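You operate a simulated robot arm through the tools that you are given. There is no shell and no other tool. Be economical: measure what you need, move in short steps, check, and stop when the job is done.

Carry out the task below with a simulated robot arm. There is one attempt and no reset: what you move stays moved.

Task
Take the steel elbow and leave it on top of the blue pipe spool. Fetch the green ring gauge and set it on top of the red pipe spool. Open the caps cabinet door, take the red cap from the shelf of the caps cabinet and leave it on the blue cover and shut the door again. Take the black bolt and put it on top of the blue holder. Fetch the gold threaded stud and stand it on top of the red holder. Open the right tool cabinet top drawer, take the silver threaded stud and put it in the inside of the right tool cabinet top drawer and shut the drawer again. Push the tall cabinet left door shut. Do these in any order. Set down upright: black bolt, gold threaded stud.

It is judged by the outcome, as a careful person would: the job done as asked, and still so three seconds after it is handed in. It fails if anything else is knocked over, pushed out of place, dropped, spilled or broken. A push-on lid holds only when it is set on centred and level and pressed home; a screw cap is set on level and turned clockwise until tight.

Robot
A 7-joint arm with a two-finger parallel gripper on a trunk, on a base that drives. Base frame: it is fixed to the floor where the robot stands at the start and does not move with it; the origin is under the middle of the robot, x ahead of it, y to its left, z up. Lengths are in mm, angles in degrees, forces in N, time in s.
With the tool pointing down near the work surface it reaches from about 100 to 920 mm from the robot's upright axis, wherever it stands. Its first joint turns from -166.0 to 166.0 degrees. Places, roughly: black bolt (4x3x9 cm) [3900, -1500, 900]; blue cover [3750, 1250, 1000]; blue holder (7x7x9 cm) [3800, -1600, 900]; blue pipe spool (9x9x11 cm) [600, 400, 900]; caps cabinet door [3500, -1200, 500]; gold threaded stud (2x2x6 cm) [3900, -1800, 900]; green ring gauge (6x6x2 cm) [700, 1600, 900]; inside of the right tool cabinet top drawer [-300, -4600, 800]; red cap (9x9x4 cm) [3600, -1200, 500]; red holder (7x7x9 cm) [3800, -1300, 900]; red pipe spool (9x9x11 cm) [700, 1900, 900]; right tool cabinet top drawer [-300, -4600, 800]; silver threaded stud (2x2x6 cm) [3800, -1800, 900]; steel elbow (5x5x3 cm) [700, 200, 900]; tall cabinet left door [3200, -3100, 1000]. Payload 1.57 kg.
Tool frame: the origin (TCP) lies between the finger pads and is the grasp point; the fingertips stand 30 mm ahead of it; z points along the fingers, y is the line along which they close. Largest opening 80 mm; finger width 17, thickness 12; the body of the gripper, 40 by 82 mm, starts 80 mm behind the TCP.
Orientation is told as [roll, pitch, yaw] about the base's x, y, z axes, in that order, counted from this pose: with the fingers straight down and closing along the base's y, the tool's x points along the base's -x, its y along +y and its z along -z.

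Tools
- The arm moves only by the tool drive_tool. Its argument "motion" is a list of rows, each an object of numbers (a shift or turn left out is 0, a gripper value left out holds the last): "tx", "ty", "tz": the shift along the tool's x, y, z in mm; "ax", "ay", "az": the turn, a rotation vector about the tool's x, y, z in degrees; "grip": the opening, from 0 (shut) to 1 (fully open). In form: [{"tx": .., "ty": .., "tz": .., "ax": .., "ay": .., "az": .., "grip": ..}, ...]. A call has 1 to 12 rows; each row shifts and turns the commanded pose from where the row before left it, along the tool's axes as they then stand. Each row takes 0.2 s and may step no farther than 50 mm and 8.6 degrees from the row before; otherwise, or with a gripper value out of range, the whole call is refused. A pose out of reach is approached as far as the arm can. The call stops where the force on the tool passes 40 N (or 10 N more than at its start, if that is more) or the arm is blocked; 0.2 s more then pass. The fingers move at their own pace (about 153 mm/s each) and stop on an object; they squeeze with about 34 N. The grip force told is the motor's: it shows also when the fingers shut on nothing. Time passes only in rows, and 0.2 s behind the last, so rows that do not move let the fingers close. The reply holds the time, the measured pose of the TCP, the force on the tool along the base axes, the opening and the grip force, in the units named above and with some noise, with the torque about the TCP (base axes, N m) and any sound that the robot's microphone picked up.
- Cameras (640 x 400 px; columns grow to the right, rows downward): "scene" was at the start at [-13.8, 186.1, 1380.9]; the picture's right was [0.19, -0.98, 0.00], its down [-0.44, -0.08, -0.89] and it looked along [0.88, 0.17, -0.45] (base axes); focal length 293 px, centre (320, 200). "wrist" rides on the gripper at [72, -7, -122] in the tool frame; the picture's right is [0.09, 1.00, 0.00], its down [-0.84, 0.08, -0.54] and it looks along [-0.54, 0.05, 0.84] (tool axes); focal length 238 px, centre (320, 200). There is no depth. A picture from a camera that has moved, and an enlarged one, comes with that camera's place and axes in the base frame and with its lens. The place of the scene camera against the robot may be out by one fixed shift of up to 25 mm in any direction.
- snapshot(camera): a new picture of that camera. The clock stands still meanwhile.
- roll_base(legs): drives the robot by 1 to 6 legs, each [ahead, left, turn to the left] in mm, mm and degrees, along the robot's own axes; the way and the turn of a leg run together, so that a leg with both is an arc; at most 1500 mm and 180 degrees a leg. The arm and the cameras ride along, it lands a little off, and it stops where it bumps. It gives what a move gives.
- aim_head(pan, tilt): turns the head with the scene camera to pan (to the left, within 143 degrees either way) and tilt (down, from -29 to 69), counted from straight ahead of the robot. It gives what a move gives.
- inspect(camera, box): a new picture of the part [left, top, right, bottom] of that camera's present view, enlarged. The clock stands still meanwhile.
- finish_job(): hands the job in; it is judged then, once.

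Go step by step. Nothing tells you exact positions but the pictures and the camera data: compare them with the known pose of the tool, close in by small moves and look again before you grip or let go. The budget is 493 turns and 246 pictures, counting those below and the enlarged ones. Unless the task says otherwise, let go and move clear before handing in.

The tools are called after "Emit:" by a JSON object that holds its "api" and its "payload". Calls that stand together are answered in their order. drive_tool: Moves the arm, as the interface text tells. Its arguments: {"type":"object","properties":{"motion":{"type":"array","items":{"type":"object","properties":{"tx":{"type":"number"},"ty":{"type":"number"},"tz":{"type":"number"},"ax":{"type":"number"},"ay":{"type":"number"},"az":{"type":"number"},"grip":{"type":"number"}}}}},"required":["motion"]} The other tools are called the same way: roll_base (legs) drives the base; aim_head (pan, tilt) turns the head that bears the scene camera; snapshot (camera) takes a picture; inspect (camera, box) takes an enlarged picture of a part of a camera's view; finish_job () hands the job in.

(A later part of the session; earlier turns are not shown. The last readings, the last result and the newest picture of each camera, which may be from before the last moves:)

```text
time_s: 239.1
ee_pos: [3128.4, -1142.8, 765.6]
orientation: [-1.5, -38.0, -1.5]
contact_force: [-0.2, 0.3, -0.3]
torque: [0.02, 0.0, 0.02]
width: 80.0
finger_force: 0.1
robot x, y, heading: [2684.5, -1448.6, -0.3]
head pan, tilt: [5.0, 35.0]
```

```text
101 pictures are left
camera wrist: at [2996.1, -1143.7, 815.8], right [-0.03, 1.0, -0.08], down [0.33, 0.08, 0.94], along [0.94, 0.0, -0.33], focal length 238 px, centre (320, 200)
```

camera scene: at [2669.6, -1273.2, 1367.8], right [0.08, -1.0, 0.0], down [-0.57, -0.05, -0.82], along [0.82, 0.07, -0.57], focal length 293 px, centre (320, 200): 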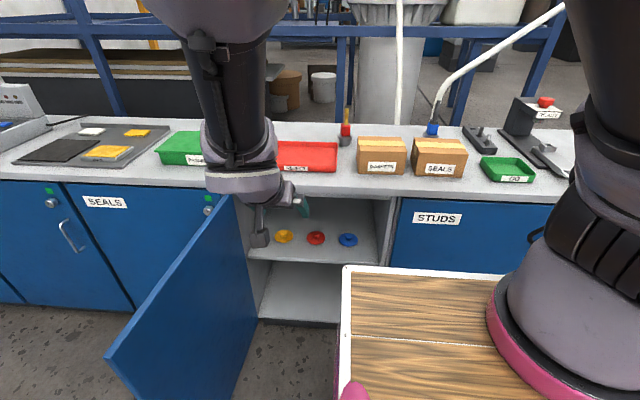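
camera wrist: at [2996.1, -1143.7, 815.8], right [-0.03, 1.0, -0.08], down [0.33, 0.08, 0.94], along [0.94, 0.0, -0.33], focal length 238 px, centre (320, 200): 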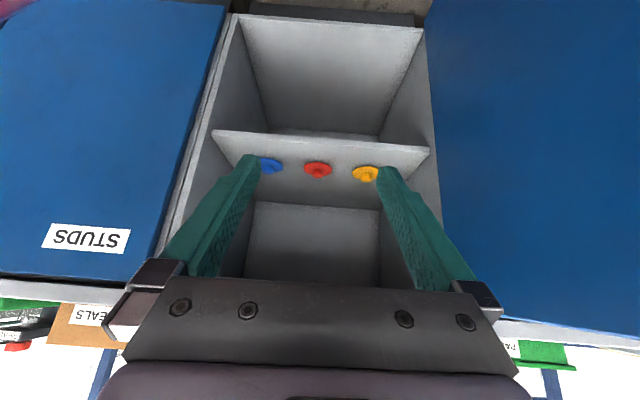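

The red cap is at about (3604, −1156) on a shelf at z of about 505. I test how low the hand can go here.

Emit:
{"api": "drive_tool", "payload": {"motion": [{"tz": 33.5, "tx": 26.2}, {"tz": 33.5, "tx": 26.2}, {"tz": 33.5, "tx": 26.2}, {"tz": 33.5, "tx": 26.2}, {"tz": 33.5, "tx": 26.2}, {"tz": 0}]}}

Emit:
{"api": "snapshot", "payload": {"camera": "scene"}}

```text
time_s: 240.4
ee_pos: [3127.1, -1146.1, 555.8]
orientation: [-1.4, -38.0, -1.6]
contact_force: [0.1, -0.4, 0.5]
torque: [0.03, 0.0, -0.02]
width: 80.1
finger_force: 0.0
robot x, y, heading: [2684.4, -1451.2, -0.4]
head pan, tilt: [5.0, 35.0]
```

```text
100 pictures are left
camera scene: at [2669.5, -1273.1, 1367.8], right [0.08, -1.0, 0.0], down [-0.57, -0.05, -0.82], along [0.82, 0.07, -0.57], focal length 293 px, centre (320, 200)
```

scene: 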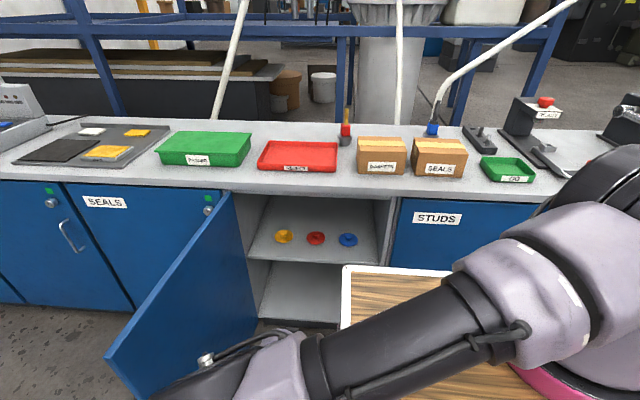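

It reaches easily in this side-elbow posture. I pitch further forward towards horizontal.

Emit:
{"api": "drive_tool", "payload": {"motion": [{"ay": -8}, {"ay": -8}, {"ay": -8}, {"ay": -8}, {"tx": 0}]}}

Emit:
{"api": "snapshot", "payload": {"camera": "scene"}}

Emit:
{"api": "snapshot", "payload": {"camera": "wrist"}}

```text
time_s: 241.0
ee_pos: [3130.5, -1080.7, 603.9]
orientation: [10.1, -42.6, -19.1]
contact_force: [1.0, 0.0, 0.1]
torque: [0.06, 0.05, 0.01]
width: 79.9
finger_force: 0.0
robot x, y, heading: [2683.9, -1447.5, -0.3]
head pan, tilt: [5.0, 35.0]
stopped in row 2: the arm was blocked; the commanded pose is now the measured one
```

```text
99 pictures are left
camera scene: at [2668.9, -1272.9, 1367.8], right [0.08, -1.0, 0.0], down [-0.57, -0.05, -0.82], along [0.82, 0.07, -0.57], focal length 293 px, centre (320, 200)
```

scene: 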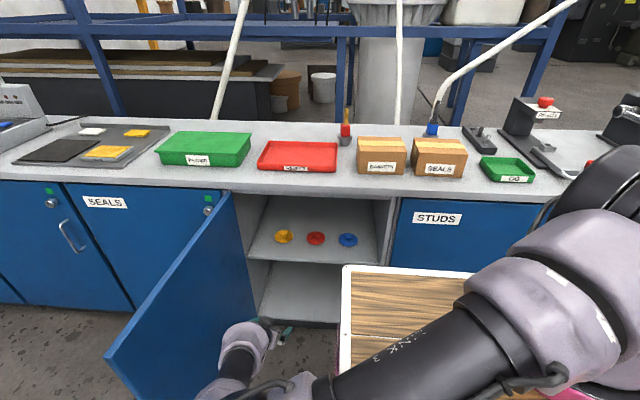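

```text
98 pictures are left
camera wrist: at [2996.3, -1063.3, 642.5], right [0.14, 0.99, 0.07], down [0.23, -0.1, 0.97], along [0.96, -0.12, -0.24], focal length 238 px, centre (320, 200)
```

wrist: 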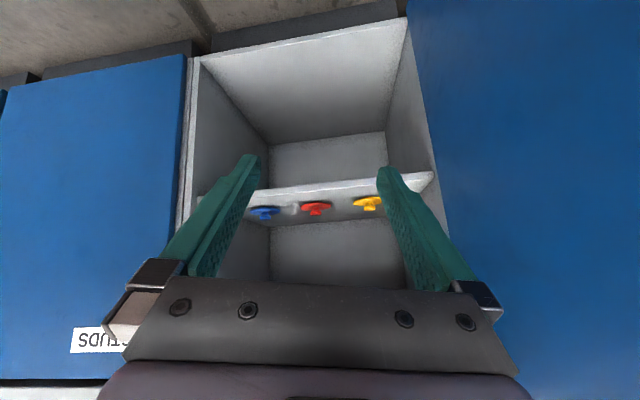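

The arm was blocked and twisted a bit. I restore the straight orientation and then extend forward, to find a low reaching pose I can carry into the cabinet by driving the base.

Emit:
{"api": "drive_tool", "payload": {"motion": [{"ax": 5}, {"ax": 5}, {"ax": -3.95, "az": -4.3}, {"ax": -3.95, "az": -4.3}, {"ax": -3.95, "az": -4.3}, {"tx": 0}]}}

Emit:
{"api": "snapshot", "payload": {"camera": "scene"}}

```text
time_s: 242.4
ee_pos: [3134.0, -1082.3, 601.8]
orientation: [-0.1, -42.7, -1.4]
contact_force: [-0.5, -0.6, 0.8]
torque: [0.02, 0.0, 0.01]
width: 80.3
finger_force: 0.1
robot x, y, heading: [2686.5, -1448.0, -0.5]
head pan, tilt: [5.0, 35.0]
```

```text
97 pictures are left
camera scene: at [2669.8, -1273.0, 1367.8], right [0.08, -1.0, 0.0], down [-0.57, -0.05, -0.82], along [0.82, 0.07, -0.57], focal length 293 px, centre (320, 200)
```

scene: 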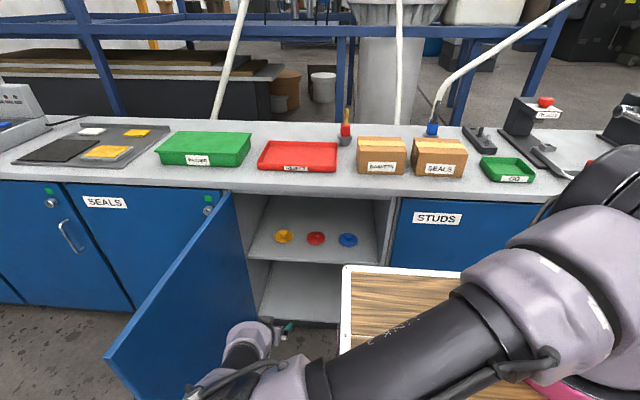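

Now the forearm lies low and points forward, which is the posture I need. I extend forward.

Emit:
{"api": "drive_tool", "payload": {"motion": [{"tz": 20, "tx": -22, "ty": -12}, {"tz": 20, "tx": -22, "ty": -12}, {"tz": 20, "tx": -22, "ty": -12}, {"tz": 20, "tx": -22, "ty": -12}, {"tz": 0}]}}

Emit:
{"api": "snapshot", "payload": {"camera": "scene"}}

```text
time_s: 243.6
ee_pos: [3251.8, -1132.6, 601.4]
orientation: [-0.1, -42.7, -1.5]
contact_force: [0.2, -0.2, 0.7]
torque: [-0.01, 0.01, -0.01]
width: 80.0
finger_force: 0.0
robot x, y, heading: [2687.1, -1452.0, -0.3]
head pan, tilt: [5.0, 35.0]
```

```text
96 pictures are left
camera scene: at [2669.8, -1273.0, 1367.8], right [0.08, -1.0, 0.0], down [-0.57, -0.05, -0.82], along [0.82, 0.07, -0.57], focal length 293 px, centre (320, 200)
```

scene: 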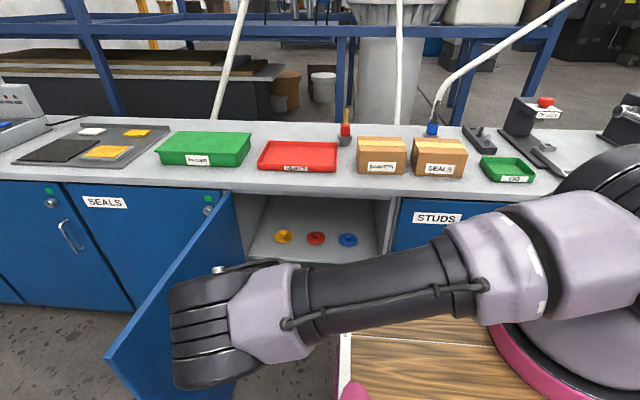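

The geometry works: driving the base forward about 350 mm carries this pose to the cap with the forearm clear of the counter edge. I drive the first 200 mm and check.

Emit:
{"api": "roll_base", "payload": {"legs": [[200, 0, 0.3]]}}

Emit:
{"api": "snapshot", "payload": {"camera": "wrist"}}

Emit:
{"api": "snapshot", "payload": {"camera": "scene"}}

```text
time_s: 245.2
ee_pos: [3449.8, -1127.2, 602.2]
orientation: [-0.1, -42.6, -0.9]
contact_force: [0.3, 0.6, 0.1]
torque: [0.01, 0.02, -0.01]
width: 80.1
finger_force: 0.0
robot x, y, heading: [2884.5, -1452.7, 0.3]
head pan, tilt: [5.0, 35.0]
```

```text
95 pictures are left
camera wrist: at [3313.6, -1132.0, 642.6], right [-0.05, 1.0, -0.06], down [0.25, 0.07, 0.97], along [0.97, 0.03, -0.25], focal length 238 px, centre (320, 200)
```

wrist: 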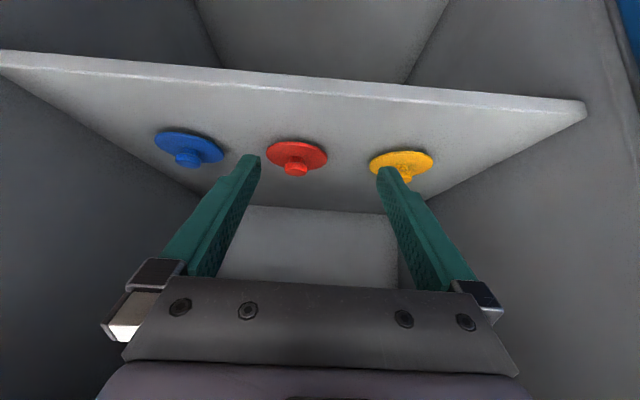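

```text
94 pictures are left
camera scene: at [2869.6, -1272.9, 1367.8], right [0.09, -1.0, 0.0], down [-0.57, -0.05, -0.82], along [0.82, 0.08, -0.57], focal length 293 px, centre (320, 200)
```

scene: 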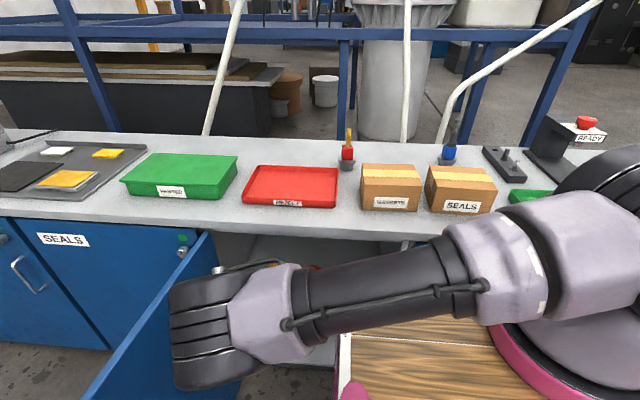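

The view is excellent: the red cap is at about (3608, −1157). I shift sideways 30 mm and drive in 100 mm more.

Emit:
{"api": "drive_tool", "payload": {"motion": [{"ty": -15}, {"ty": -15}, {"ty": 0}]}}

Emit:
{"api": "roll_base", "payload": {"legs": [[100, 0, 0]]}}

Emit:
{"api": "snapshot", "payload": {"camera": "wrist"}}

Emit:
{"api": "snapshot", "payload": {"camera": "scene"}}

```text
time_s: 246.0
ee_pos: [3448.5, -1157.5, 602.4]
orientation: [-0.1, -42.7, -0.9]
contact_force: [0.2, -0.1, -0.4]
torque: [-0.03, 0.05, 0.01]
width: 80.0
finger_force: 0.1
robot x, y, heading: [2884.3, -1450.0, 0.4]
head pan, tilt: [5.0, 35.0]
```

```text
time_s: 247.2
ee_pos: [3546.2, -1157.6, 603.2]
orientation: [-0.1, -42.7, -0.9]
contact_force: [0.2, 1.1, 0.6]
torque: [0.01, 0.0, 0.0]
width: 80.1
finger_force: 0.0
robot x, y, heading: [2981.7, -1446.2, 0.2]
head pan, tilt: [5.0, 35.0]
```

```text
93 pictures are left
camera wrist: at [3410.8, -1162.0, 642.6], right [-0.05, 1.0, -0.06], down [0.25, 0.07, 0.97], along [0.97, 0.03, -0.25], focal length 238 px, centre (320, 200)
```

wrist: 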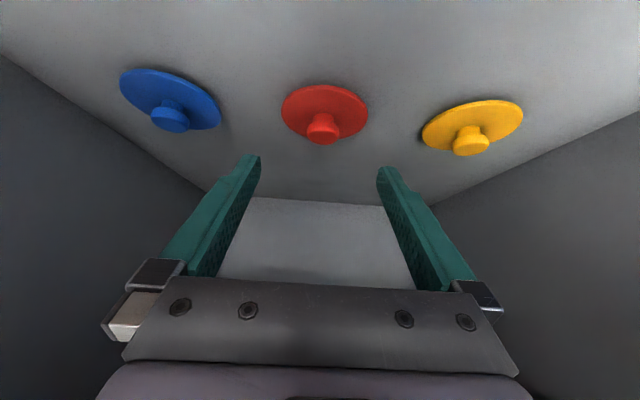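

```text
92 pictures are left
camera scene: at [2967.4, -1272.4, 1367.8], right [0.09, -1.0, 0.0], down [-0.57, -0.05, -0.82], along [0.82, 0.08, -0.57], focal length 293 px, centre (320, 200)
```

scene: 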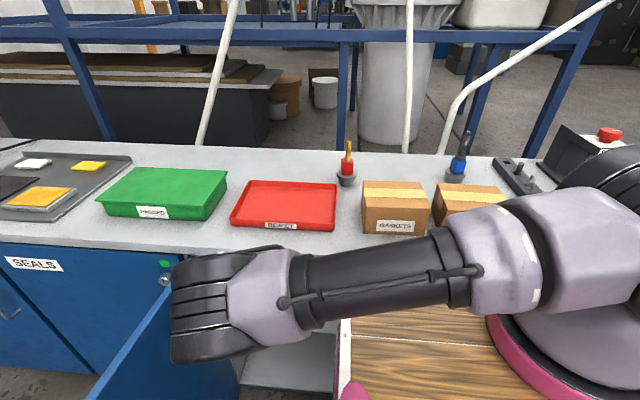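

The red knob is at about (3595, −1157), z 518–545. I reach in with the arm, fingers astride the knob, and check before closing.

Emit:
{"api": "drive_tool", "payload": {"motion": [{"grip": 0.75, "tz": 16, "tx": 3}, {"tz": 16, "tx": 3}, {"tz": 16, "tx": 3}, {"tz": 0}]}}

Emit:
{"api": "snapshot", "payload": {"camera": "wrist"}}

```text
time_s: 248.2
ee_pos: [3573.0, -1159.0, 562.5]
orientation: [-0.1, -42.7, -0.8]
contact_force: [-0.1, 0.4, -0.5]
torque: [-0.03, 0.01, 0.02]
width: 60.0
finger_force: 0.0
robot x, y, heading: [2983.6, -1448.5, 0.3]
head pan, tilt: [5.0, 35.0]
```

```text
91 pictures are left
camera wrist: at [3437.0, -1163.1, 601.7], right [-0.05, 1.0, -0.06], down [0.25, 0.07, 0.97], along [0.97, 0.03, -0.25], focal length 238 px, centre (320, 200)
```

wrist: 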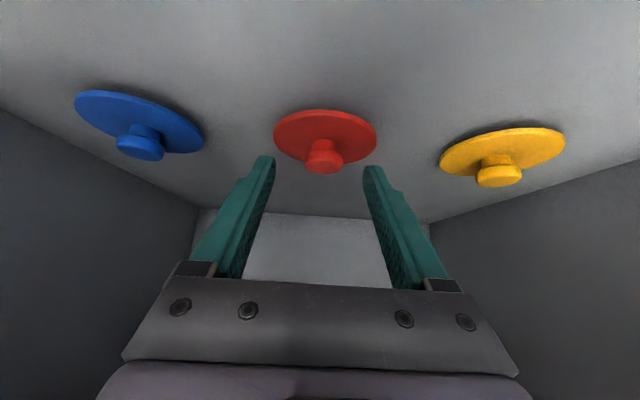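

Emit:
{"api": "drive_tool", "payload": {"motion": [{"tz": 10}, {"tz": 8}, {"tz": 0}]}}

Emit:
{"api": "inspect", "payload": {"camera": "wrist", "box": [220, 90, 420, 215]}}

```text
time_s: 249.0
ee_pos: [3585.0, -1158.9, 548.3]
orientation: [-0.1, -42.7, -0.9]
contact_force: [0.4, -0.1, 0.9]
torque: [-0.01, 0.02, -0.01]
width: 59.9
finger_force: 0.0
robot x, y, heading: [2982.0, -1445.8, 0.6]
head pan, tilt: [5.0, 35.0]
```

```text
3.20 times, centred on (320, 152) of wrist
camera zoom: at [3449.4, -1162.4, 587.9], right [-0.05, 1.0, -0.06], down [0.25, 0.07, 0.97], along [0.97, 0.03, -0.25], focal length 763 px, centre (320, 352)
```

zoom: 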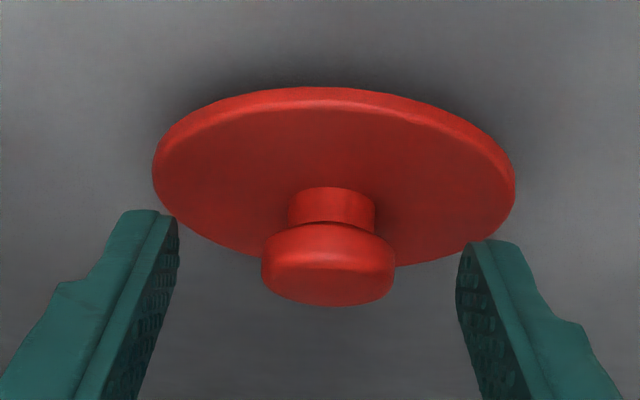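

Emit:
{"api": "drive_tool", "payload": {"motion": [{"tz": 8.5, "tx": -8}, {"tz": 0}, {"grip": 0.5}, {"grip": 0.4}, {"grip": 0.3}, {"grip": 0.1}, {"grip": 0}, {"tz": 0}]}}

Emit:
{"api": "inspect", "payload": {"camera": "wrist", "box": [220, 90, 420, 215]}}

```text
time_s: 250.8
ee_pos: [3596.9, -1158.4, 547.1]
orientation: [-0.1, -42.7, -0.9]
contact_force: [0.8, 0.0, 0.5]
torque: [0.0, -0.02, -0.01]
width: 28.3
finger_force: 34.2
robot x, y, heading: [2985.2, -1447.7, 0.4]
head pan, tilt: [5.0, 35.0]
```

```text
3.20 times, centred on (320, 152) of wrist
camera zoom: at [3460.9, -1162.5, 587.0], right [-0.05, 1.0, -0.06], down [0.25, 0.07, 0.97], along [0.97, 0.03, -0.25], focal length 763 px, centre (320, 352)
```

zoom: 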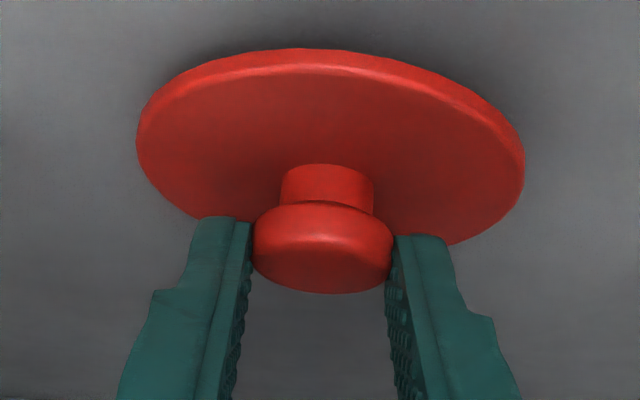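

The knob is gripped at 28 mm. I lift straight up 40 mm.

Emit:
{"api": "drive_tool", "payload": {"motion": [{"tz": -3.7, "tx": -3.4}, {"tz": -7.3, "tx": -6.8}, {"tz": -9, "tx": -8.5}, {"tz": -9, "tx": -8.5}, {"tz": -9, "tx": -8.5}, {"tz": 0}]}}

Emit:
{"api": "snapshot", "payload": {"camera": "wrist"}}

```text
time_s: 252.2
ee_pos: [3596.8, -1158.0, 599.5]
orientation: [-0.1, -42.7, -0.8]
contact_force: [-0.8, -1.1, -0.6]
torque: [-0.01, 0.03, 0.01]
width: 28.1
finger_force: 34.6
robot x, y, heading: [2987.2, -1450.1, 0.2]
head pan, tilt: [5.0, 35.0]
```

```text
88 pictures are left
camera wrist: at [3461.0, -1162.3, 639.4], right [-0.05, 1.0, -0.06], down [0.25, 0.07, 0.97], along [0.97, 0.03, -0.25], focal length 238 px, centre (320, 200)
```

wrist: 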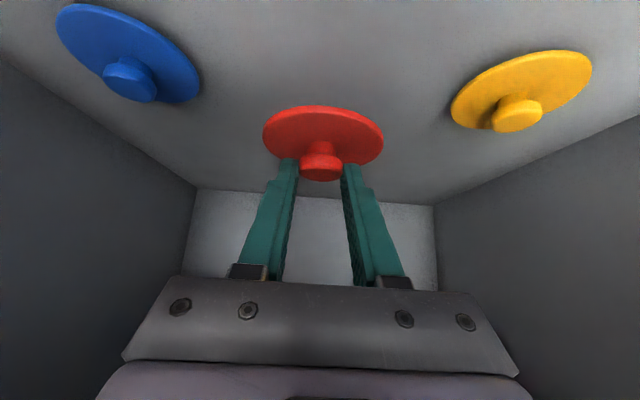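

The cap is lifted. I back the base straight out of the cabinet.

Emit:
{"api": "roll_base", "payload": {"legs": [[-360, 0, 0]]}}

Emit:
{"api": "snapshot", "payload": {"camera": "wrist"}}

Emit:
{"api": "snapshot", "payload": {"camera": "scene"}}

```text
time_s: 254.5
ee_pos: [3234.5, -1160.5, 599.1]
orientation: [-0.1, -42.6, -0.9]
contact_force: [-0.2, 0.3, -1.0]
torque: [-0.03, -0.01, 0.0]
width: 28.2
finger_force: 34.0
robot x, y, heading: [2621.9, -1451.7, 0.2]
head pan, tilt: [5.0, 35.0]
```

```text
87 pictures are left
camera wrist: at [3099.3, -1164.5, 639.4], right [-0.05, 1.0, -0.06], down [0.25, 0.07, 0.97], along [0.97, 0.03, -0.25], focal length 238 px, centre (320, 200)
```

wrist: 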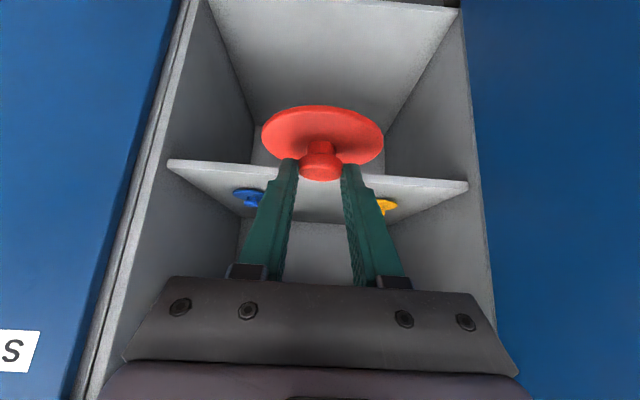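

```text
86 pictures are left
camera scene: at [2605.7, -1274.4, 1367.8], right [0.09, -1.0, 0.0], down [-0.57, -0.05, -0.82], along [0.82, 0.08, -0.57], focal length 293 px, centre (320, 200)
```

scene: 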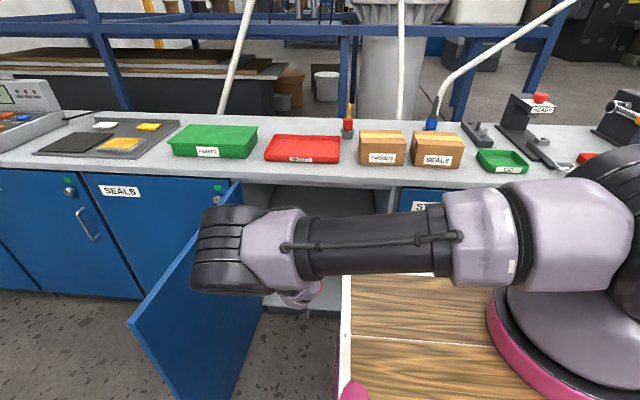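

Emit:
{"api": "drive_tool", "payload": {"motion": [{"tz": -29.4, "tx": -27.1}, {"tz": -29.4, "tx": -27.1}, {"tz": -29.4, "tx": -27.1}, {"tz": -29.4, "tx": -27.1}, {"tz": -29.4, "tx": -27.1}, {"tz": -29.4, "tx": -27.1}, {"tz": 0}]}}

Emit:
{"api": "drive_tool", "payload": {"motion": [{"tz": -29.4, "tx": -27.1}, {"tz": -29.4, "tx": -27.1}, {"tz": -29.4, "tx": -27.1}, {"tz": -29.4, "tx": -27.1}, {"tz": -29.4, "tx": -27.1}, {"tz": -29.4, "tx": -27.1}, {"tz": 0}]}}

Emit:
{"api": "snapshot", "payload": {"camera": "scene"}}

```text
time_s: 256.1
ee_pos: [3236.1, -1161.2, 840.4]
orientation: [-0.1, -42.6, -0.9]
contact_force: [-0.6, 0.0, 0.2]
torque: [0.01, 0.0, 0.03]
width: 28.3
finger_force: 34.1
robot x, y, heading: [2623.7, -1452.4, 0.3]
head pan, tilt: [5.0, 35.0]
```

```text
time_s: 257.7
ee_pos: [3235.8, -1160.6, 1079.2]
orientation: [-0.1, -42.7, -0.9]
contact_force: [0.0, 0.2, -1.0]
torque: [-0.03, 0.01, 0.01]
width: 28.0
finger_force: 34.0
robot x, y, heading: [2620.1, -1452.0, 0.7]
head pan, tilt: [5.0, 35.0]
```

```text
85 pictures are left
camera scene: at [2605.8, -1274.4, 1367.8], right [0.09, -1.0, 0.0], down [-0.57, -0.05, -0.82], along [0.82, 0.08, -0.57], focal length 293 px, centre (320, 200)
```

scene: 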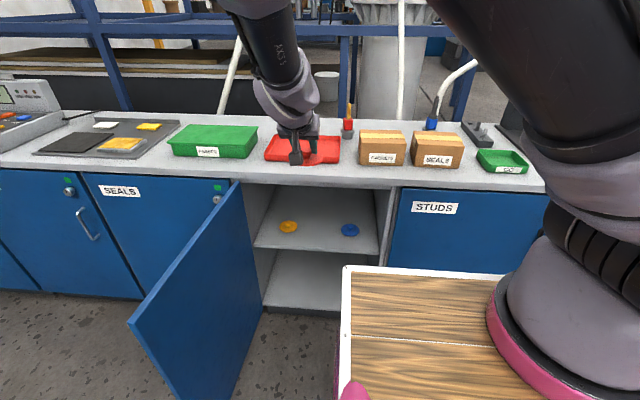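

The cap is held level with this hand pitch, so I keep it. I back away past the open door and drive left to the SPARES cabinet with the blue cover.

Emit:
{"api": "roll_base", "payload": {"legs": [[-170, 0, -0.5], [0, 1200, 0], [0, 1200, 0]]}}

Emit:
{"api": "aim_head", "payload": {"pan": 10, "tilt": 22}}

Emit:
{"api": "snapshot", "payload": {"camera": "scene"}}

```text
time_s: 270.5
ee_pos: [3105.1, 1228.2, 1080.1]
orientation: [-0.1, -42.7, -2.4]
contact_force: [0.1, -0.2, -1.0]
torque: [0.0, -0.03, 0.0]
width: 28.2
finger_force: 33.5
robot x, y, heading: [2485.4, 953.0, -1.2]
head pan, tilt: [5.0, 35.0]
```

```text
time_s: 271.3
ee_pos: [3105.9, 1228.8, 1078.9]
orientation: [0.0, -42.7, -2.3]
contact_force: [1.2, -0.2, 0.0]
torque: [-0.02, 0.02, 0.0]
width: 28.2
finger_force: 33.5
robot x, y, heading: [2487.1, 950.8, -1.1]
head pan, tilt: [10.0, 22.0]
```

```text
84 pictures are left
camera scene: at [2476.7, 1138.4, 1388.3], right [0.15, -0.99, 0.0], down [-0.37, -0.06, -0.93], along [0.92, 0.14, -0.38], focal length 293 px, centre (320, 200)
```

scene: 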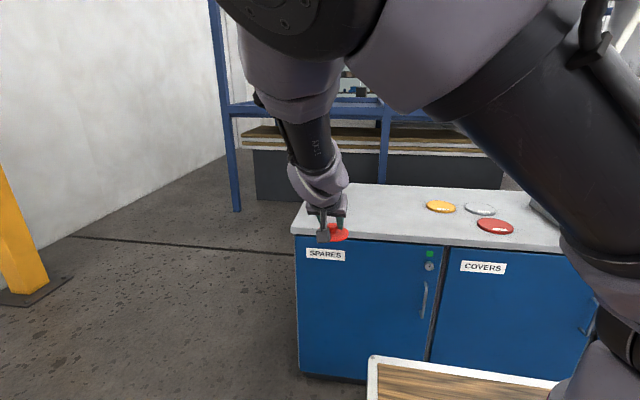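

The blue cover is hidden behind the hand. I drive forward 400 mm with the cap high and look with the wrist camera.

Emit:
{"api": "roll_base", "payload": {"legs": [[400, 0, 1.1]]}}

Emit:
{"api": "snapshot", "payload": {"camera": "wrist"}}

Emit:
{"api": "snapshot", "payload": {"camera": "scene"}}

```text
time_s: 273.8
ee_pos: [3501.0, 1236.7, 1078.3]
orientation: [-0.1, -42.7, -1.2]
contact_force: [-0.5, -0.3, -0.2]
torque: [0.01, 0.03, 0.0]
width: 28.4
finger_force: 33.7
robot x, y, heading: [2884.5, 946.9, -0.0]
head pan, tilt: [10.0, 22.0]
```

```text
83 pictures are left
camera wrist: at [3365.8, 1232.9, 1119.2], right [-0.05, 1.0, -0.06], down [0.25, 0.07, 0.97], along [0.97, 0.03, -0.25], focal length 238 px, centre (320, 200)
```

wrist: 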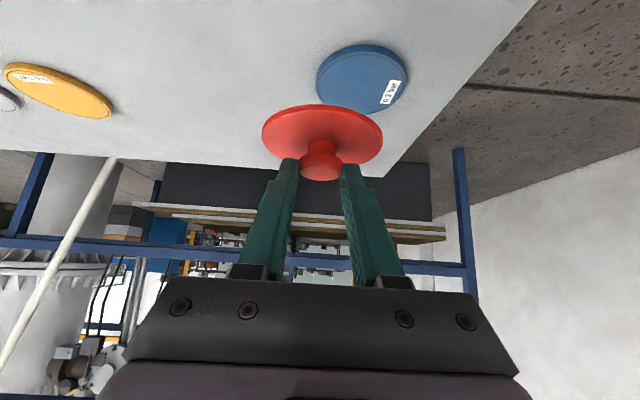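

```text
82 pictures are left
camera scene: at [2874.9, 1134.2, 1388.4], right [0.17, -0.98, 0.0], down [-0.37, -0.07, -0.93], along [0.91, 0.16, -0.37], focal length 293 px, centre (320, 200)
```

scene: 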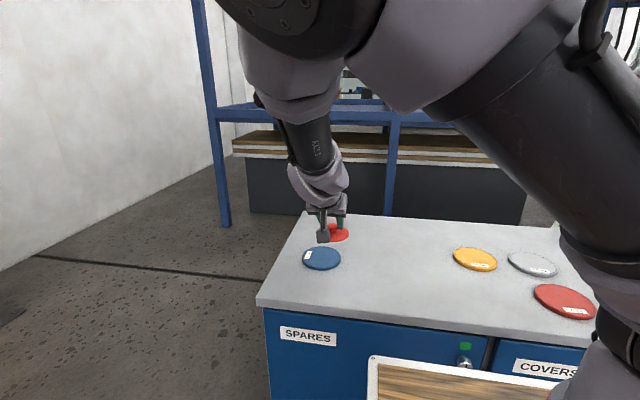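

The blue cover is at about (3630, 1286). I roll the base closer and check again.

Emit:
{"api": "roll_base", "payload": {"legs": [[100, 45, 0]]}}

Emit:
{"api": "snapshot", "payload": {"camera": "wrist"}}

```text
time_s: 275.0
ee_pos: [3603.0, 1281.9, 1078.9]
orientation: [0.0, -42.8, -1.2]
contact_force: [0.6, 0.9, -0.3]
torque: [-0.01, -0.02, 0.0]
width: 27.7
finger_force: 33.8
robot x, y, heading: [2986.0, 993.8, -0.3]
head pan, tilt: [10.0, 22.0]
```

```text
81 pictures are left
camera wrist: at [3465.7, 1278.1, 1119.2], right [-0.04, 1.0, -0.06], down [0.25, 0.07, 0.97], along [0.97, 0.03, -0.25], focal length 238 px, centre (320, 200)
```

wrist: 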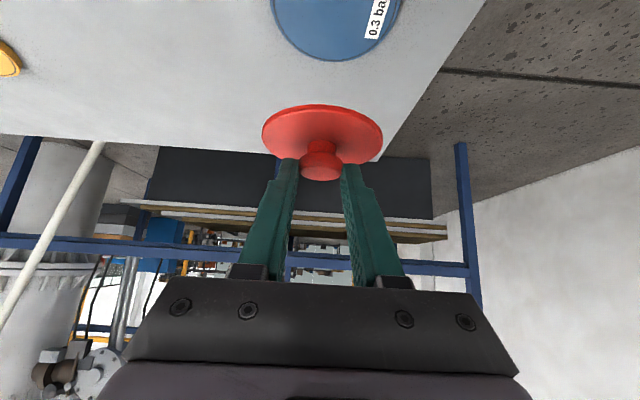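

Emit:
{"api": "drive_tool", "payload": {"motion": [{"tz": 23.7, "tx": 18.2, "ty": 1.5}, {"tz": 23.7, "tx": 18.2, "ty": 1.5}, {"tz": 23.7, "tx": 18.2, "ty": 1.5}, {"tz": 23.7, "tx": 18.2, "ty": 1.5}, {"tz": 0}]}}

Emit:
{"api": "snapshot", "payload": {"camera": "wrist"}}

Emit:
{"api": "snapshot", "payload": {"camera": "scene"}}

```text
time_s: 276.2
ee_pos: [3612.9, 1288.1, 958.7]
orientation: [-0.1, -42.7, -1.3]
contact_force: [0.3, -0.1, 0.3]
torque: [0.0, -0.02, 0.01]
width: 28.1
finger_force: 34.3
robot x, y, heading: [2984.7, 993.9, 0.3]
head pan, tilt: [10.0, 22.0]
```

```text
80 pictures are left
camera wrist: at [3476.8, 1283.9, 999.4], right [-0.04, 1.0, -0.06], down [0.25, 0.07, 0.97], along [0.97, 0.03, -0.25], focal length 238 px, centre (320, 200)
```

wrist: 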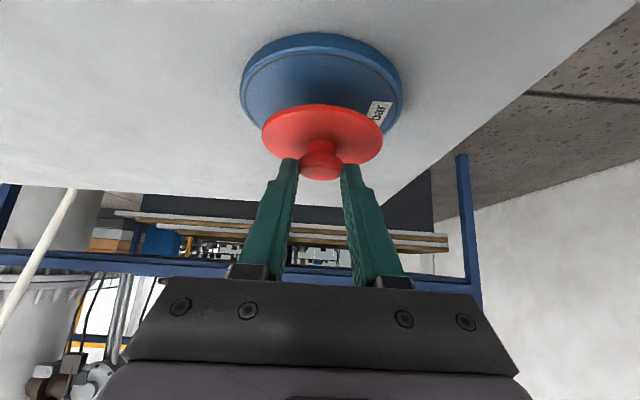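

```text
79 pictures are left
camera scene: at [2974.6, 1179.8, 1388.4], right [0.17, -0.98, 0.0], down [-0.37, -0.06, -0.93], along [0.91, 0.16, -0.37], focal length 293 px, centre (320, 200)
```

scene: 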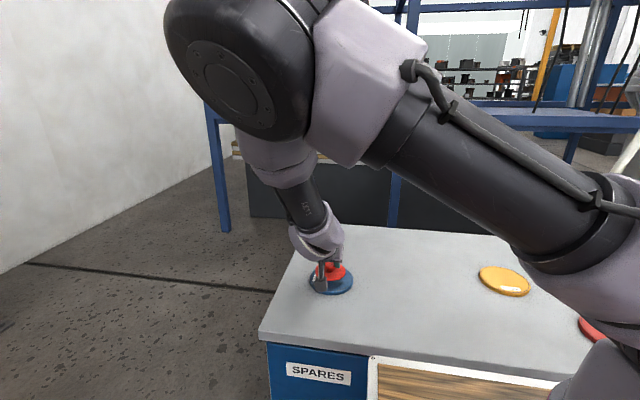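

The cap is directly over the blue cover. I lower it vertically in small steps until contact.

Emit:
{"api": "drive_tool", "payload": {"motion": [{"tz": 5.9, "tx": 5.4}, {"tz": 5.9, "tx": 5.4}, {"tz": 2.2, "tx": 2}, {"tz": 2.2, "tx": 2}, {"tz": 1.5, "tx": 1.36}, {"tz": 1.5, "tx": 1.36}, {"tz": 1.5, "tx": 1.36}, {"tz": 1.5, "tx": 1.36}, {"tz": 1.5, "tx": 1.36}, {"tz": 1.5, "tx": 1.36}, {"tz": 1.5, "tx": 1.36}]}}

Emit:
{"api": "inspect", "payload": {"camera": "wrist", "box": [220, 30, 420, 200]}}

```text
time_s: 278.2
ee_pos: [3613.4, 1287.4, 931.7]
orientation: [0.2, -42.9, -1.5]
contact_force: [-0.6, -2.9, 11.6]
torque: [-0.13, -0.16, -0.06]
width: 28.1
finger_force: 33.2
robot x, y, heading: [2984.6, 996.7, -0.1]
head pan, tilt: [10.0, 22.0]
stopped in row 9: the force on the tool passed its limit at 43 N (the readings are from after the stop); the commanded pose is now the measured one
```

```text
2.35 times, centred on (320, 115) of wrist
camera zoom: at [3477.8, 1284.1, 970.0], right [-0.04, 1.0, -0.06], down [0.24, 0.07, 0.97], along [0.97, 0.03, -0.25], focal length 561 px, centre (320, 400)
```

zoom: 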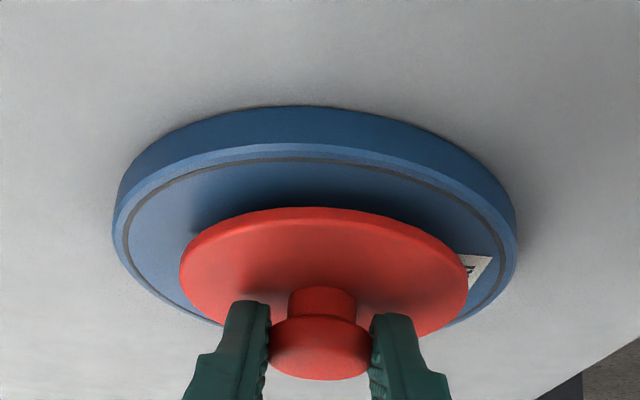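

Contact, but the cap sits about 13 mm towards the back. I lift slightly, shift it 12 mm towards me, lower again and release.

Emit:
{"api": "drive_tool", "payload": {"motion": [{"tz": -3, "tx": -2.7}, {"tz": -8.1, "tx": 8.8}, {"tz": 1.5, "tx": 1.36}, {"tz": 1, "tx": 0.9}, {"tz": 0}]}}

Emit:
{"api": "inspect", "payload": {"camera": "wrist", "box": [220, 30, 420, 200]}}

```text
time_s: 279.4
ee_pos: [3601.2, 1289.0, 930.9]
orientation: [0.1, -42.9, -1.4]
contact_force: [-0.1, -1.4, 6.5]
torque: [-0.1, -0.05, -0.07]
width: 28.2
finger_force: 34.2
robot x, y, heading: [2991.5, 996.1, -0.1]
head pan, tilt: [10.0, 22.0]
```

```text
2.35 times, centred on (320, 115) of wrist
camera zoom: at [3464.7, 1284.3, 970.4], right [-0.04, 1.0, -0.06], down [0.25, 0.07, 0.97], along [0.97, 0.03, -0.25], focal length 561 px, centre (320, 400)
```

zoom: 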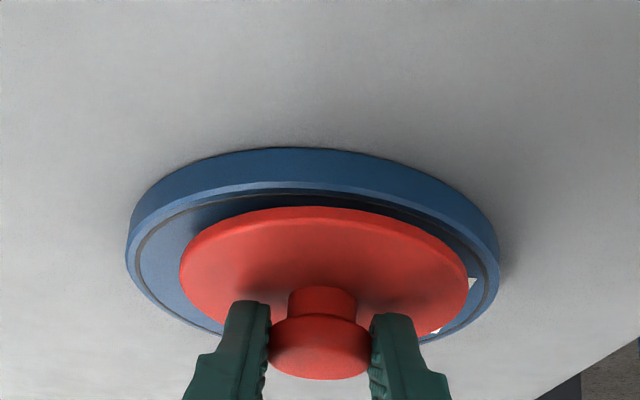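

It is centred now. I release and withdraw along the finger direction.

Emit:
{"api": "drive_tool", "payload": {"motion": [{"grip": 0.5}, {"grip": 0.8}, {"tz": 0}, {"tz": -20}, {"tz": -40}, {"tz": -40}, {"tz": -40}, {"tz": 0}]}}

Emit:
{"api": "snapshot", "payload": {"camera": "wrist"}}

Emit:
{"api": "inspect", "payload": {"camera": "scene", "box": [250, 200, 450, 325]}}

```text
time_s: 281.2
ee_pos: [3507.9, 1290.8, 1032.6]
orientation: [0.0, -42.8, -1.3]
contact_force: [0.7, -0.6, 0.5]
torque: [-0.02, -0.03, 0.04]
width: 63.8
finger_force: 0.1
robot x, y, heading: [2990.6, 996.5, 0.0]
head pan, tilt: [10.0, 22.0]
```

```text
76 pictures are left
camera wrist: at [3370.8, 1287.4, 1072.4], right [-0.04, 1.0, -0.06], down [0.25, 0.07, 0.97], along [0.97, 0.03, -0.25], focal length 238 px, centre (320, 200)
```

wrist: 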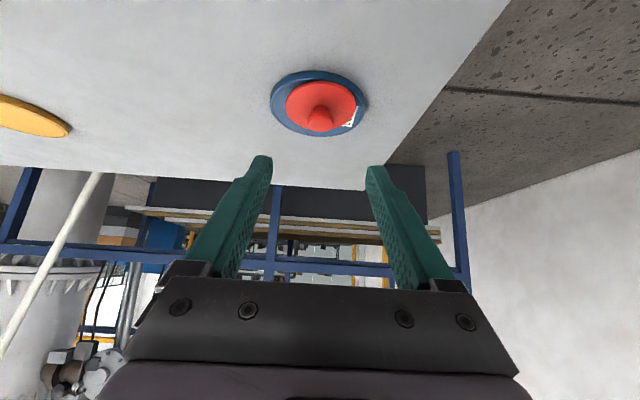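

```text
3.20 times, centred on (350, 262) of scene
camera zoom: at [2974.9, 1179.8, 1388.4], right [0.17, -0.98, 0.0], down [-0.37, -0.06, -0.93], along [0.91, 0.16, -0.37], focal length 936 px, centre (224, 0)
```

zoom: 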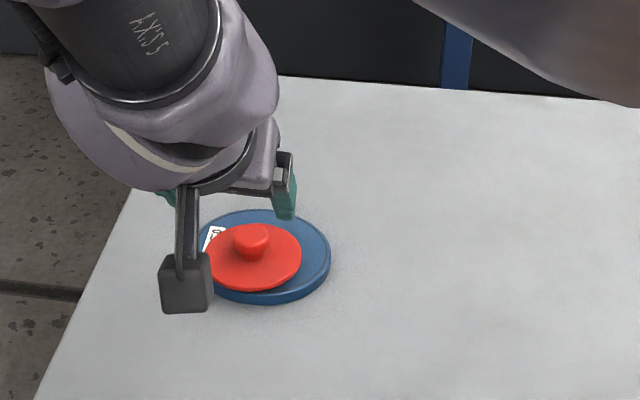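

The red cap rests centred on the blue cover. Now I go back to shut the caps door: I back off, drive right along the aisle, and approach the door's outer side.

Emit:
{"api": "roll_base", "payload": {"legs": [[-540, 0, 0], [0, -1060, 0], [0, -1060, 0]]}}

Emit:
{"api": "aim_head", "payload": {"pan": 5, "tilt": 35}}

Emit:
{"api": "snapshot", "payload": {"camera": "scene"}}

Emit:
{"api": "snapshot", "payload": {"camera": "wrist"}}

```text
time_s: 294.5
ee_pos: [2987.2, -835.7, 1033.1]
orientation: [0.1, -43.0, -0.2]
contact_force: [-0.7, 0.4, 0.4]
torque: [0.01, -0.03, -0.02]
width: 64.1
finger_force: 0.1
robot x, y, heading: [2471.5, -1142.6, 1.0]
head pan, tilt: [10.0, 22.0]
```

```text
time_s: 295.2
ee_pos: [2989.2, -835.8, 1032.6]
orientation: [0.1, -42.9, -0.3]
contact_force: [0.1, 0.0, 0.4]
torque: [0.02, -0.05, 0.01]
width: 63.8
finger_force: 0.0
robot x, y, heading: [2472.1, -1141.8, 1.1]
head pan, tilt: [5.0, 35.0]
```

```text
74 pictures are left
camera scene: at [2453.7, -965.9, 1367.8], right [0.11, -0.99, 0.0], down [-0.57, -0.06, -0.82], along [0.81, 0.09, -0.57], focal length 293 px, centre (320, 200)
```

scene: 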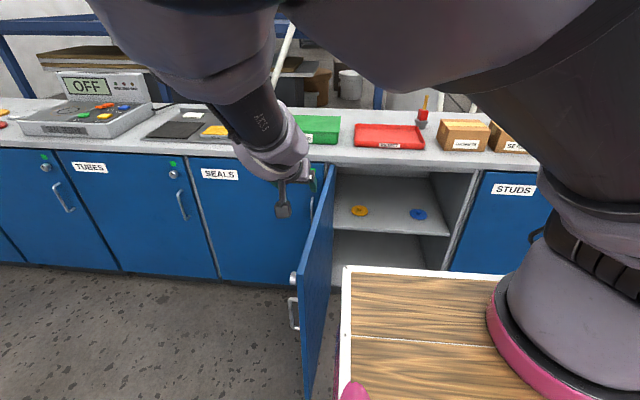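

```text
73 pictures are left
camera wrist: at [2851.6, -842.1, 1072.2], right [-0.06, 1.0, -0.06], down [0.24, 0.08, 0.97], along [0.97, 0.05, -0.25], focal length 238 px, centre (320, 200)
```

wrist: 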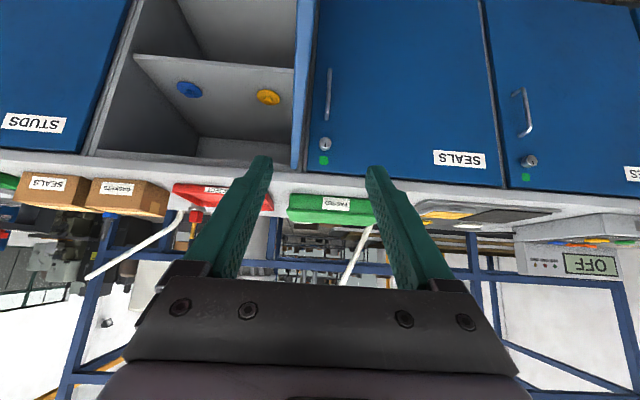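

The door stands nearly edge-on at y of about −875. I move the closed fingers to its outer (left) side and lower them.

Emit:
{"api": "roll_base", "payload": {"legs": [[75, 0, -1]]}}

Emit:
{"api": "drive_tool", "payload": {"motion": [{"ty": 25, "grip": 0}, {"ty": 25}, {"tz": 31.5, "tx": 29.3}, {"tz": 31.5, "tx": 29.3}, {"tz": 31.5, "tx": 29.3}, {"tz": 31.5, "tx": 29.3}, {"tz": 31.5, "tx": 29.3}, {"tz": 31.5, "tx": 29.3}, {"tz": 0}]}}

Emit:
{"api": "snapshot", "payload": {"camera": "wrist"}}

Emit:
{"api": "snapshot", "payload": {"camera": "scene"}}

```text
time_s: 296.2
ee_pos: [3068.7, -844.8, 1032.5]
orientation: [0.1, -42.9, -1.4]
contact_force: [0.1, 0.6, -0.2]
torque: [0.03, -0.01, 0.01]
width: 64.0
finger_force: 0.1
robot x, y, heading: [2548.5, -1141.5, -0.0]
head pan, tilt: [5.0, 35.0]
```

```text
time_s: 298.2
ee_pos: [3067.6, -795.8, 775.3]
orientation: [0.1, -42.8, -1.4]
contact_force: [-0.2, -0.2, -1.2]
torque: [-0.04, 0.0, -0.01]
width: 0.1
finger_force: 21.6
robot x, y, heading: [2549.6, -1144.9, 0.1]
head pan, tilt: [5.0, 35.0]
```

```text
72 pictures are left
camera wrist: at [2932.1, -799.3, 814.8], right [-0.04, 1.0, -0.06], down [0.25, 0.07, 0.97], along [0.97, 0.03, -0.25], focal length 238 px, centre (320, 200)
```

wrist: 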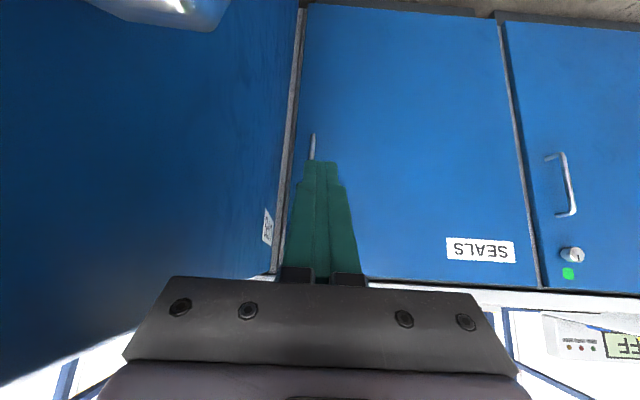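

```text
71 pictures are left
camera scene: at [2532.7, -965.0, 1367.8], right [0.09, -1.0, 0.0], down [-0.57, -0.05, -0.82], along [0.82, 0.07, -0.57], focal length 293 px, centre (320, 200)
```

scene: 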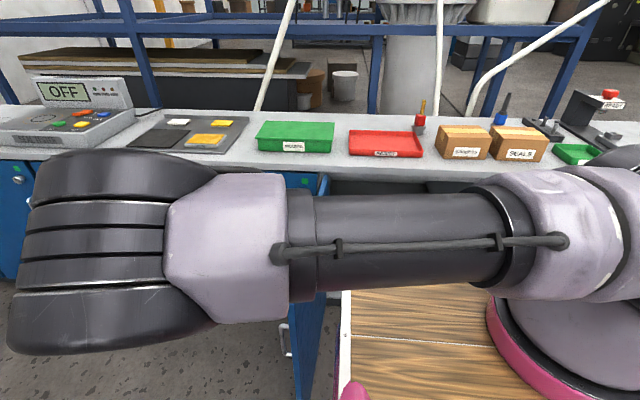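

The fingers are on the outer side of the door. I sweep it shut by driving the base along the arc.

Emit:
{"api": "roll_base", "payload": {"legs": [[0, -185, 0], [42, -96, 0], [66, -81, 0]]}}

Emit:
{"api": "snapshot", "payload": {"camera": "scene"}}

Emit:
{"api": "snapshot", "payload": {"camera": "wrist"}}

```text
time_s: 300.5
ee_pos: [3092.4, -1041.8, 775.2]
orientation: [1.0, -42.7, -1.1]
contact_force: [-0.3, 2.1, -0.3]
torque: [0.02, 0.01, 0.02]
width: 0.0
finger_force: 21.6
robot x, y, heading: [2573.6, -1393.8, -0.3]
head pan, tilt: [5.0, 35.0]
stopped in leg 2: the force on the tool passed its limit at 50 N (the readings are from after the stop); the commanded pose is now the measured one
```

```text
70 pictures are left
camera scene: at [2561.4, -1219.8, 1367.8], right [0.09, -1.0, 0.0], down [-0.57, -0.05, -0.82], along [0.82, 0.07, -0.57], focal length 293 px, centre (320, 200)
```

scene: 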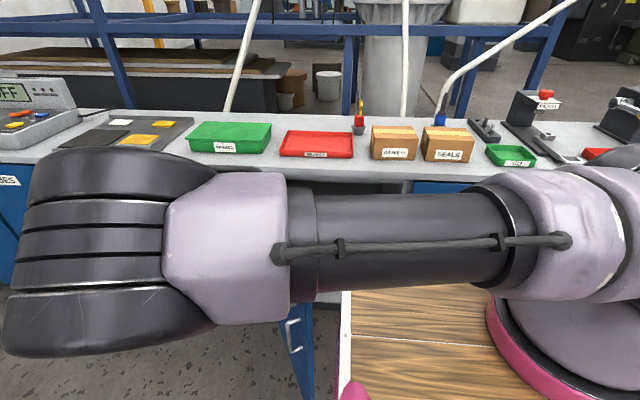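

```text
69 pictures are left
camera wrist: at [2956.8, -1047.0, 815.9], right [-0.06, 1.0, -0.05], down [0.25, 0.06, 0.97], along [0.97, 0.05, -0.25], focal length 238 px, centre (320, 200)
```

wrist: 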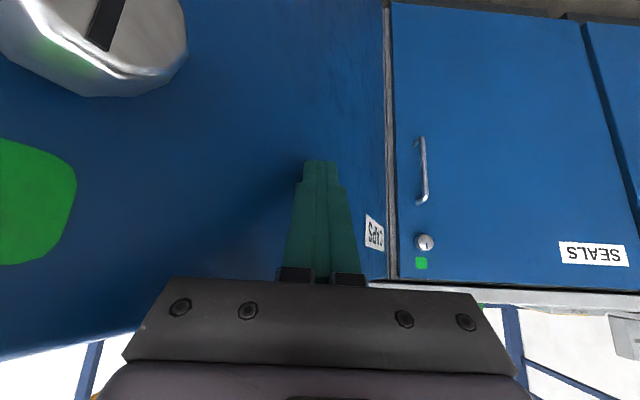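

The camera or lock side is touching as the door nears the hand's back. I yaw the hand about 25° so only the fingertips push.

Emit:
{"api": "drive_tool", "payload": {"motion": [{"ty": 12}, {"ax": 5.7, "az": 6.1}, {"ax": 5.7, "az": 6.1}, {"ax": 5.7, "az": 6.1}, {"tz": 0}]}}

Emit:
{"api": "snapshot", "payload": {"camera": "wrist"}}

```text
time_s: 301.7
ee_pos: [3093.5, -1028.2, 775.7]
orientation: [0.6, -42.4, -26.1]
contact_force: [0.3, 0.1, 0.1]
torque: [0.0, 0.06, 0.04]
width: 0.1
finger_force: 21.6
robot x, y, heading: [2575.9, -1391.4, -0.1]
head pan, tilt: [5.0, 35.0]
```

```text
68 pictures are left
camera wrist: at [2967.1, -976.9, 817.2], right [0.37, 0.93, -0.05], down [0.26, -0.05, 0.97], along [0.89, -0.37, -0.25], focal length 238 px, centre (320, 200)
```

wrist: 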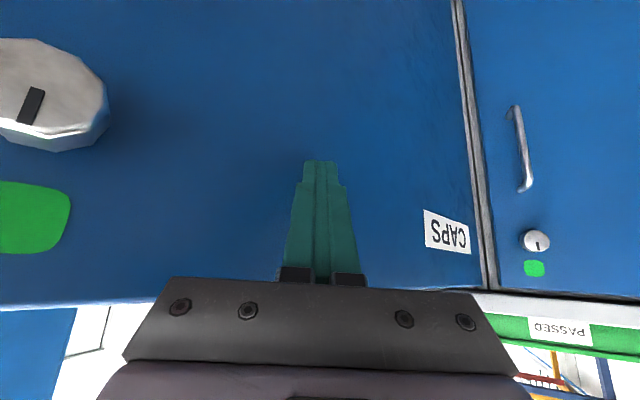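

Emit:
{"api": "roll_base", "payload": {"legs": [[12, -50, 0], [66, -81, 0], [84, -62, 0]]}}

Emit:
{"api": "snapshot", "payload": {"camera": "wrist"}}

```text
time_s: 304.1
ee_pos: [3254.1, -1223.3, 777.2]
orientation: [0.6, -42.4, -25.9]
contact_force: [0.2, -0.2, -0.5]
torque: [0.0, -0.01, -0.02]
width: 0.0
finger_force: 21.6
robot x, y, heading: [2737.9, -1593.2, -0.2]
head pan, tilt: [5.0, 35.0]
```

```text
67 pictures are left
camera wrist: at [3128.4, -1170.8, 817.2], right [0.37, 0.93, -0.05], down [0.26, -0.05, 0.97], along [0.89, -0.37, -0.26], focal length 238 px, centre (320, 200)
```

wrist: 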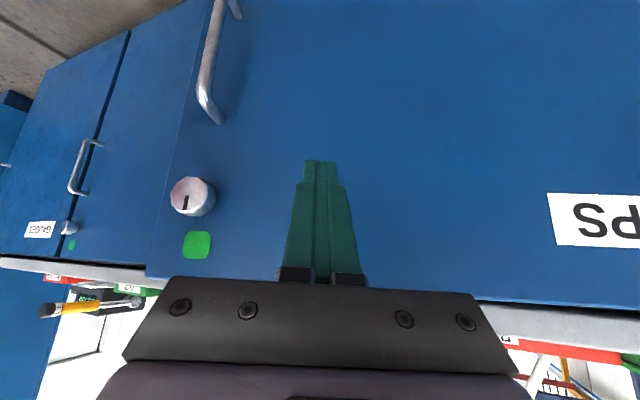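

The door is almost shut. I lower the hand for clearance under the counter edge and finish the push.

Emit:
{"api": "drive_tool", "payload": {"motion": [{"tz": 27.7, "tx": 25.3}, {"tz": 27.7, "tx": 25.3}, {"tz": 0}]}}

Emit:
{"api": "roll_base", "payload": {"legs": [[98, -38, 0], [55, -10, 0]]}}

Emit:
{"api": "snapshot", "payload": {"camera": "wrist"}}

```text
time_s: 304.9
ee_pos: [3253.0, -1221.8, 700.4]
orientation: [0.7, -42.5, -26.0]
contact_force: [0.4, -0.2, -0.4]
torque: [0.02, 0.04, 0.0]
width: 0.2
finger_force: 21.3
robot x, y, heading: [2738.3, -1589.3, -0.1]
head pan, tilt: [5.0, 35.0]
```

```text
time_s: 306.6
ee_pos: [3406.8, -1268.5, 701.5]
orientation: [0.5, -42.4, -26.0]
contact_force: [-0.5, 0.8, 0.4]
torque: [0.0, -0.01, -0.06]
width: 0.1
finger_force: 21.2
robot x, y, heading: [2893.0, -1638.6, -0.1]
head pan, tilt: [5.0, 35.0]
```

```text
66 pictures are left
camera wrist: at [3280.7, -1217.0, 742.0], right [0.37, 0.93, -0.05], down [0.26, -0.05, 0.97], along [0.89, -0.37, -0.26], focal length 238 px, centre (320, 200)
```

wrist: 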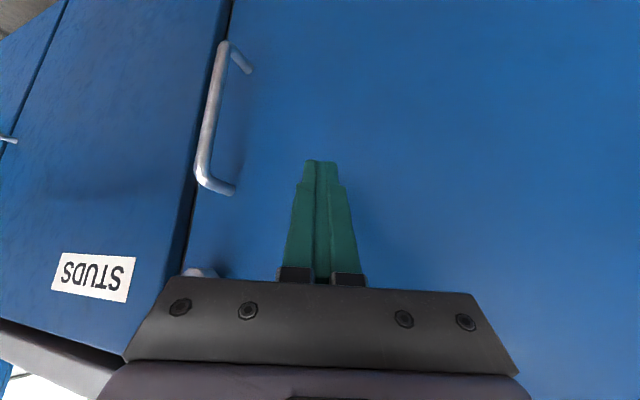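

Emit:
{"api": "drive_tool", "payload": {"motion": [{"tz": 3, "tx": -3.3, "ty": 2.2}, {"tz": 3, "tx": -3.3, "ty": 2.2}, {"tz": 3, "tx": -3.3, "ty": 2.2}, {"tz": 3, "tx": -3.3, "ty": 2.2}, {"tz": 3, "tx": -3.3, "ty": 2.2}, {"tz": 3, "tx": -3.3, "ty": 2.2}, {"tz": 3, "tx": -3.3, "ty": 2.2}, {"tz": 3, "tx": -3.3, "ty": 2.2}, {"tz": 3, "tx": -3.3, "ty": 2.2}, {"tz": 0}]}}

Emit:
{"api": "snapshot", "payload": {"camera": "wrist"}}

```text
time_s: 307.8
ee_pos: [3424.2, -1268.2, 700.8]
orientation: [0.5, -42.1, -26.1]
contact_force: [-10.1, -2.2, 8.2]
torque: [-0.13, -0.06, -0.07]
width: 0.0
finger_force: 21.0
robot x, y, heading: [2891.7, -1634.0, -0.2]
head pan, tilt: [5.0, 35.0]
stopped in row 5: the force on the tool passed its limit at 48 N (the readings are from after the stop); the commanded pose is now the measured one
```

```text
65 pictures are left
camera wrist: at [3298.6, -1216.0, 741.8], right [0.37, 0.93, -0.05], down [0.26, -0.05, 0.96], along [0.89, -0.37, -0.26], focal length 238 px, centre (320, 200)
```

wrist: 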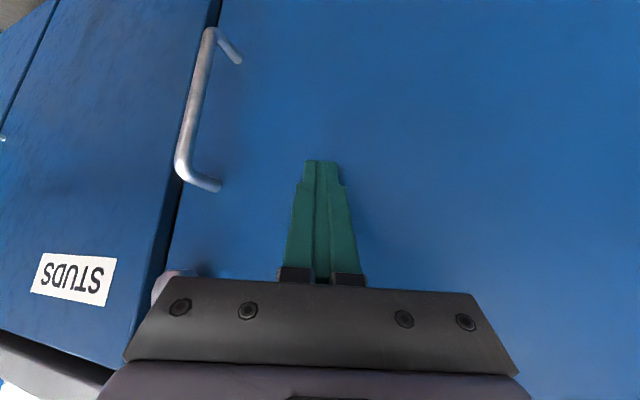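

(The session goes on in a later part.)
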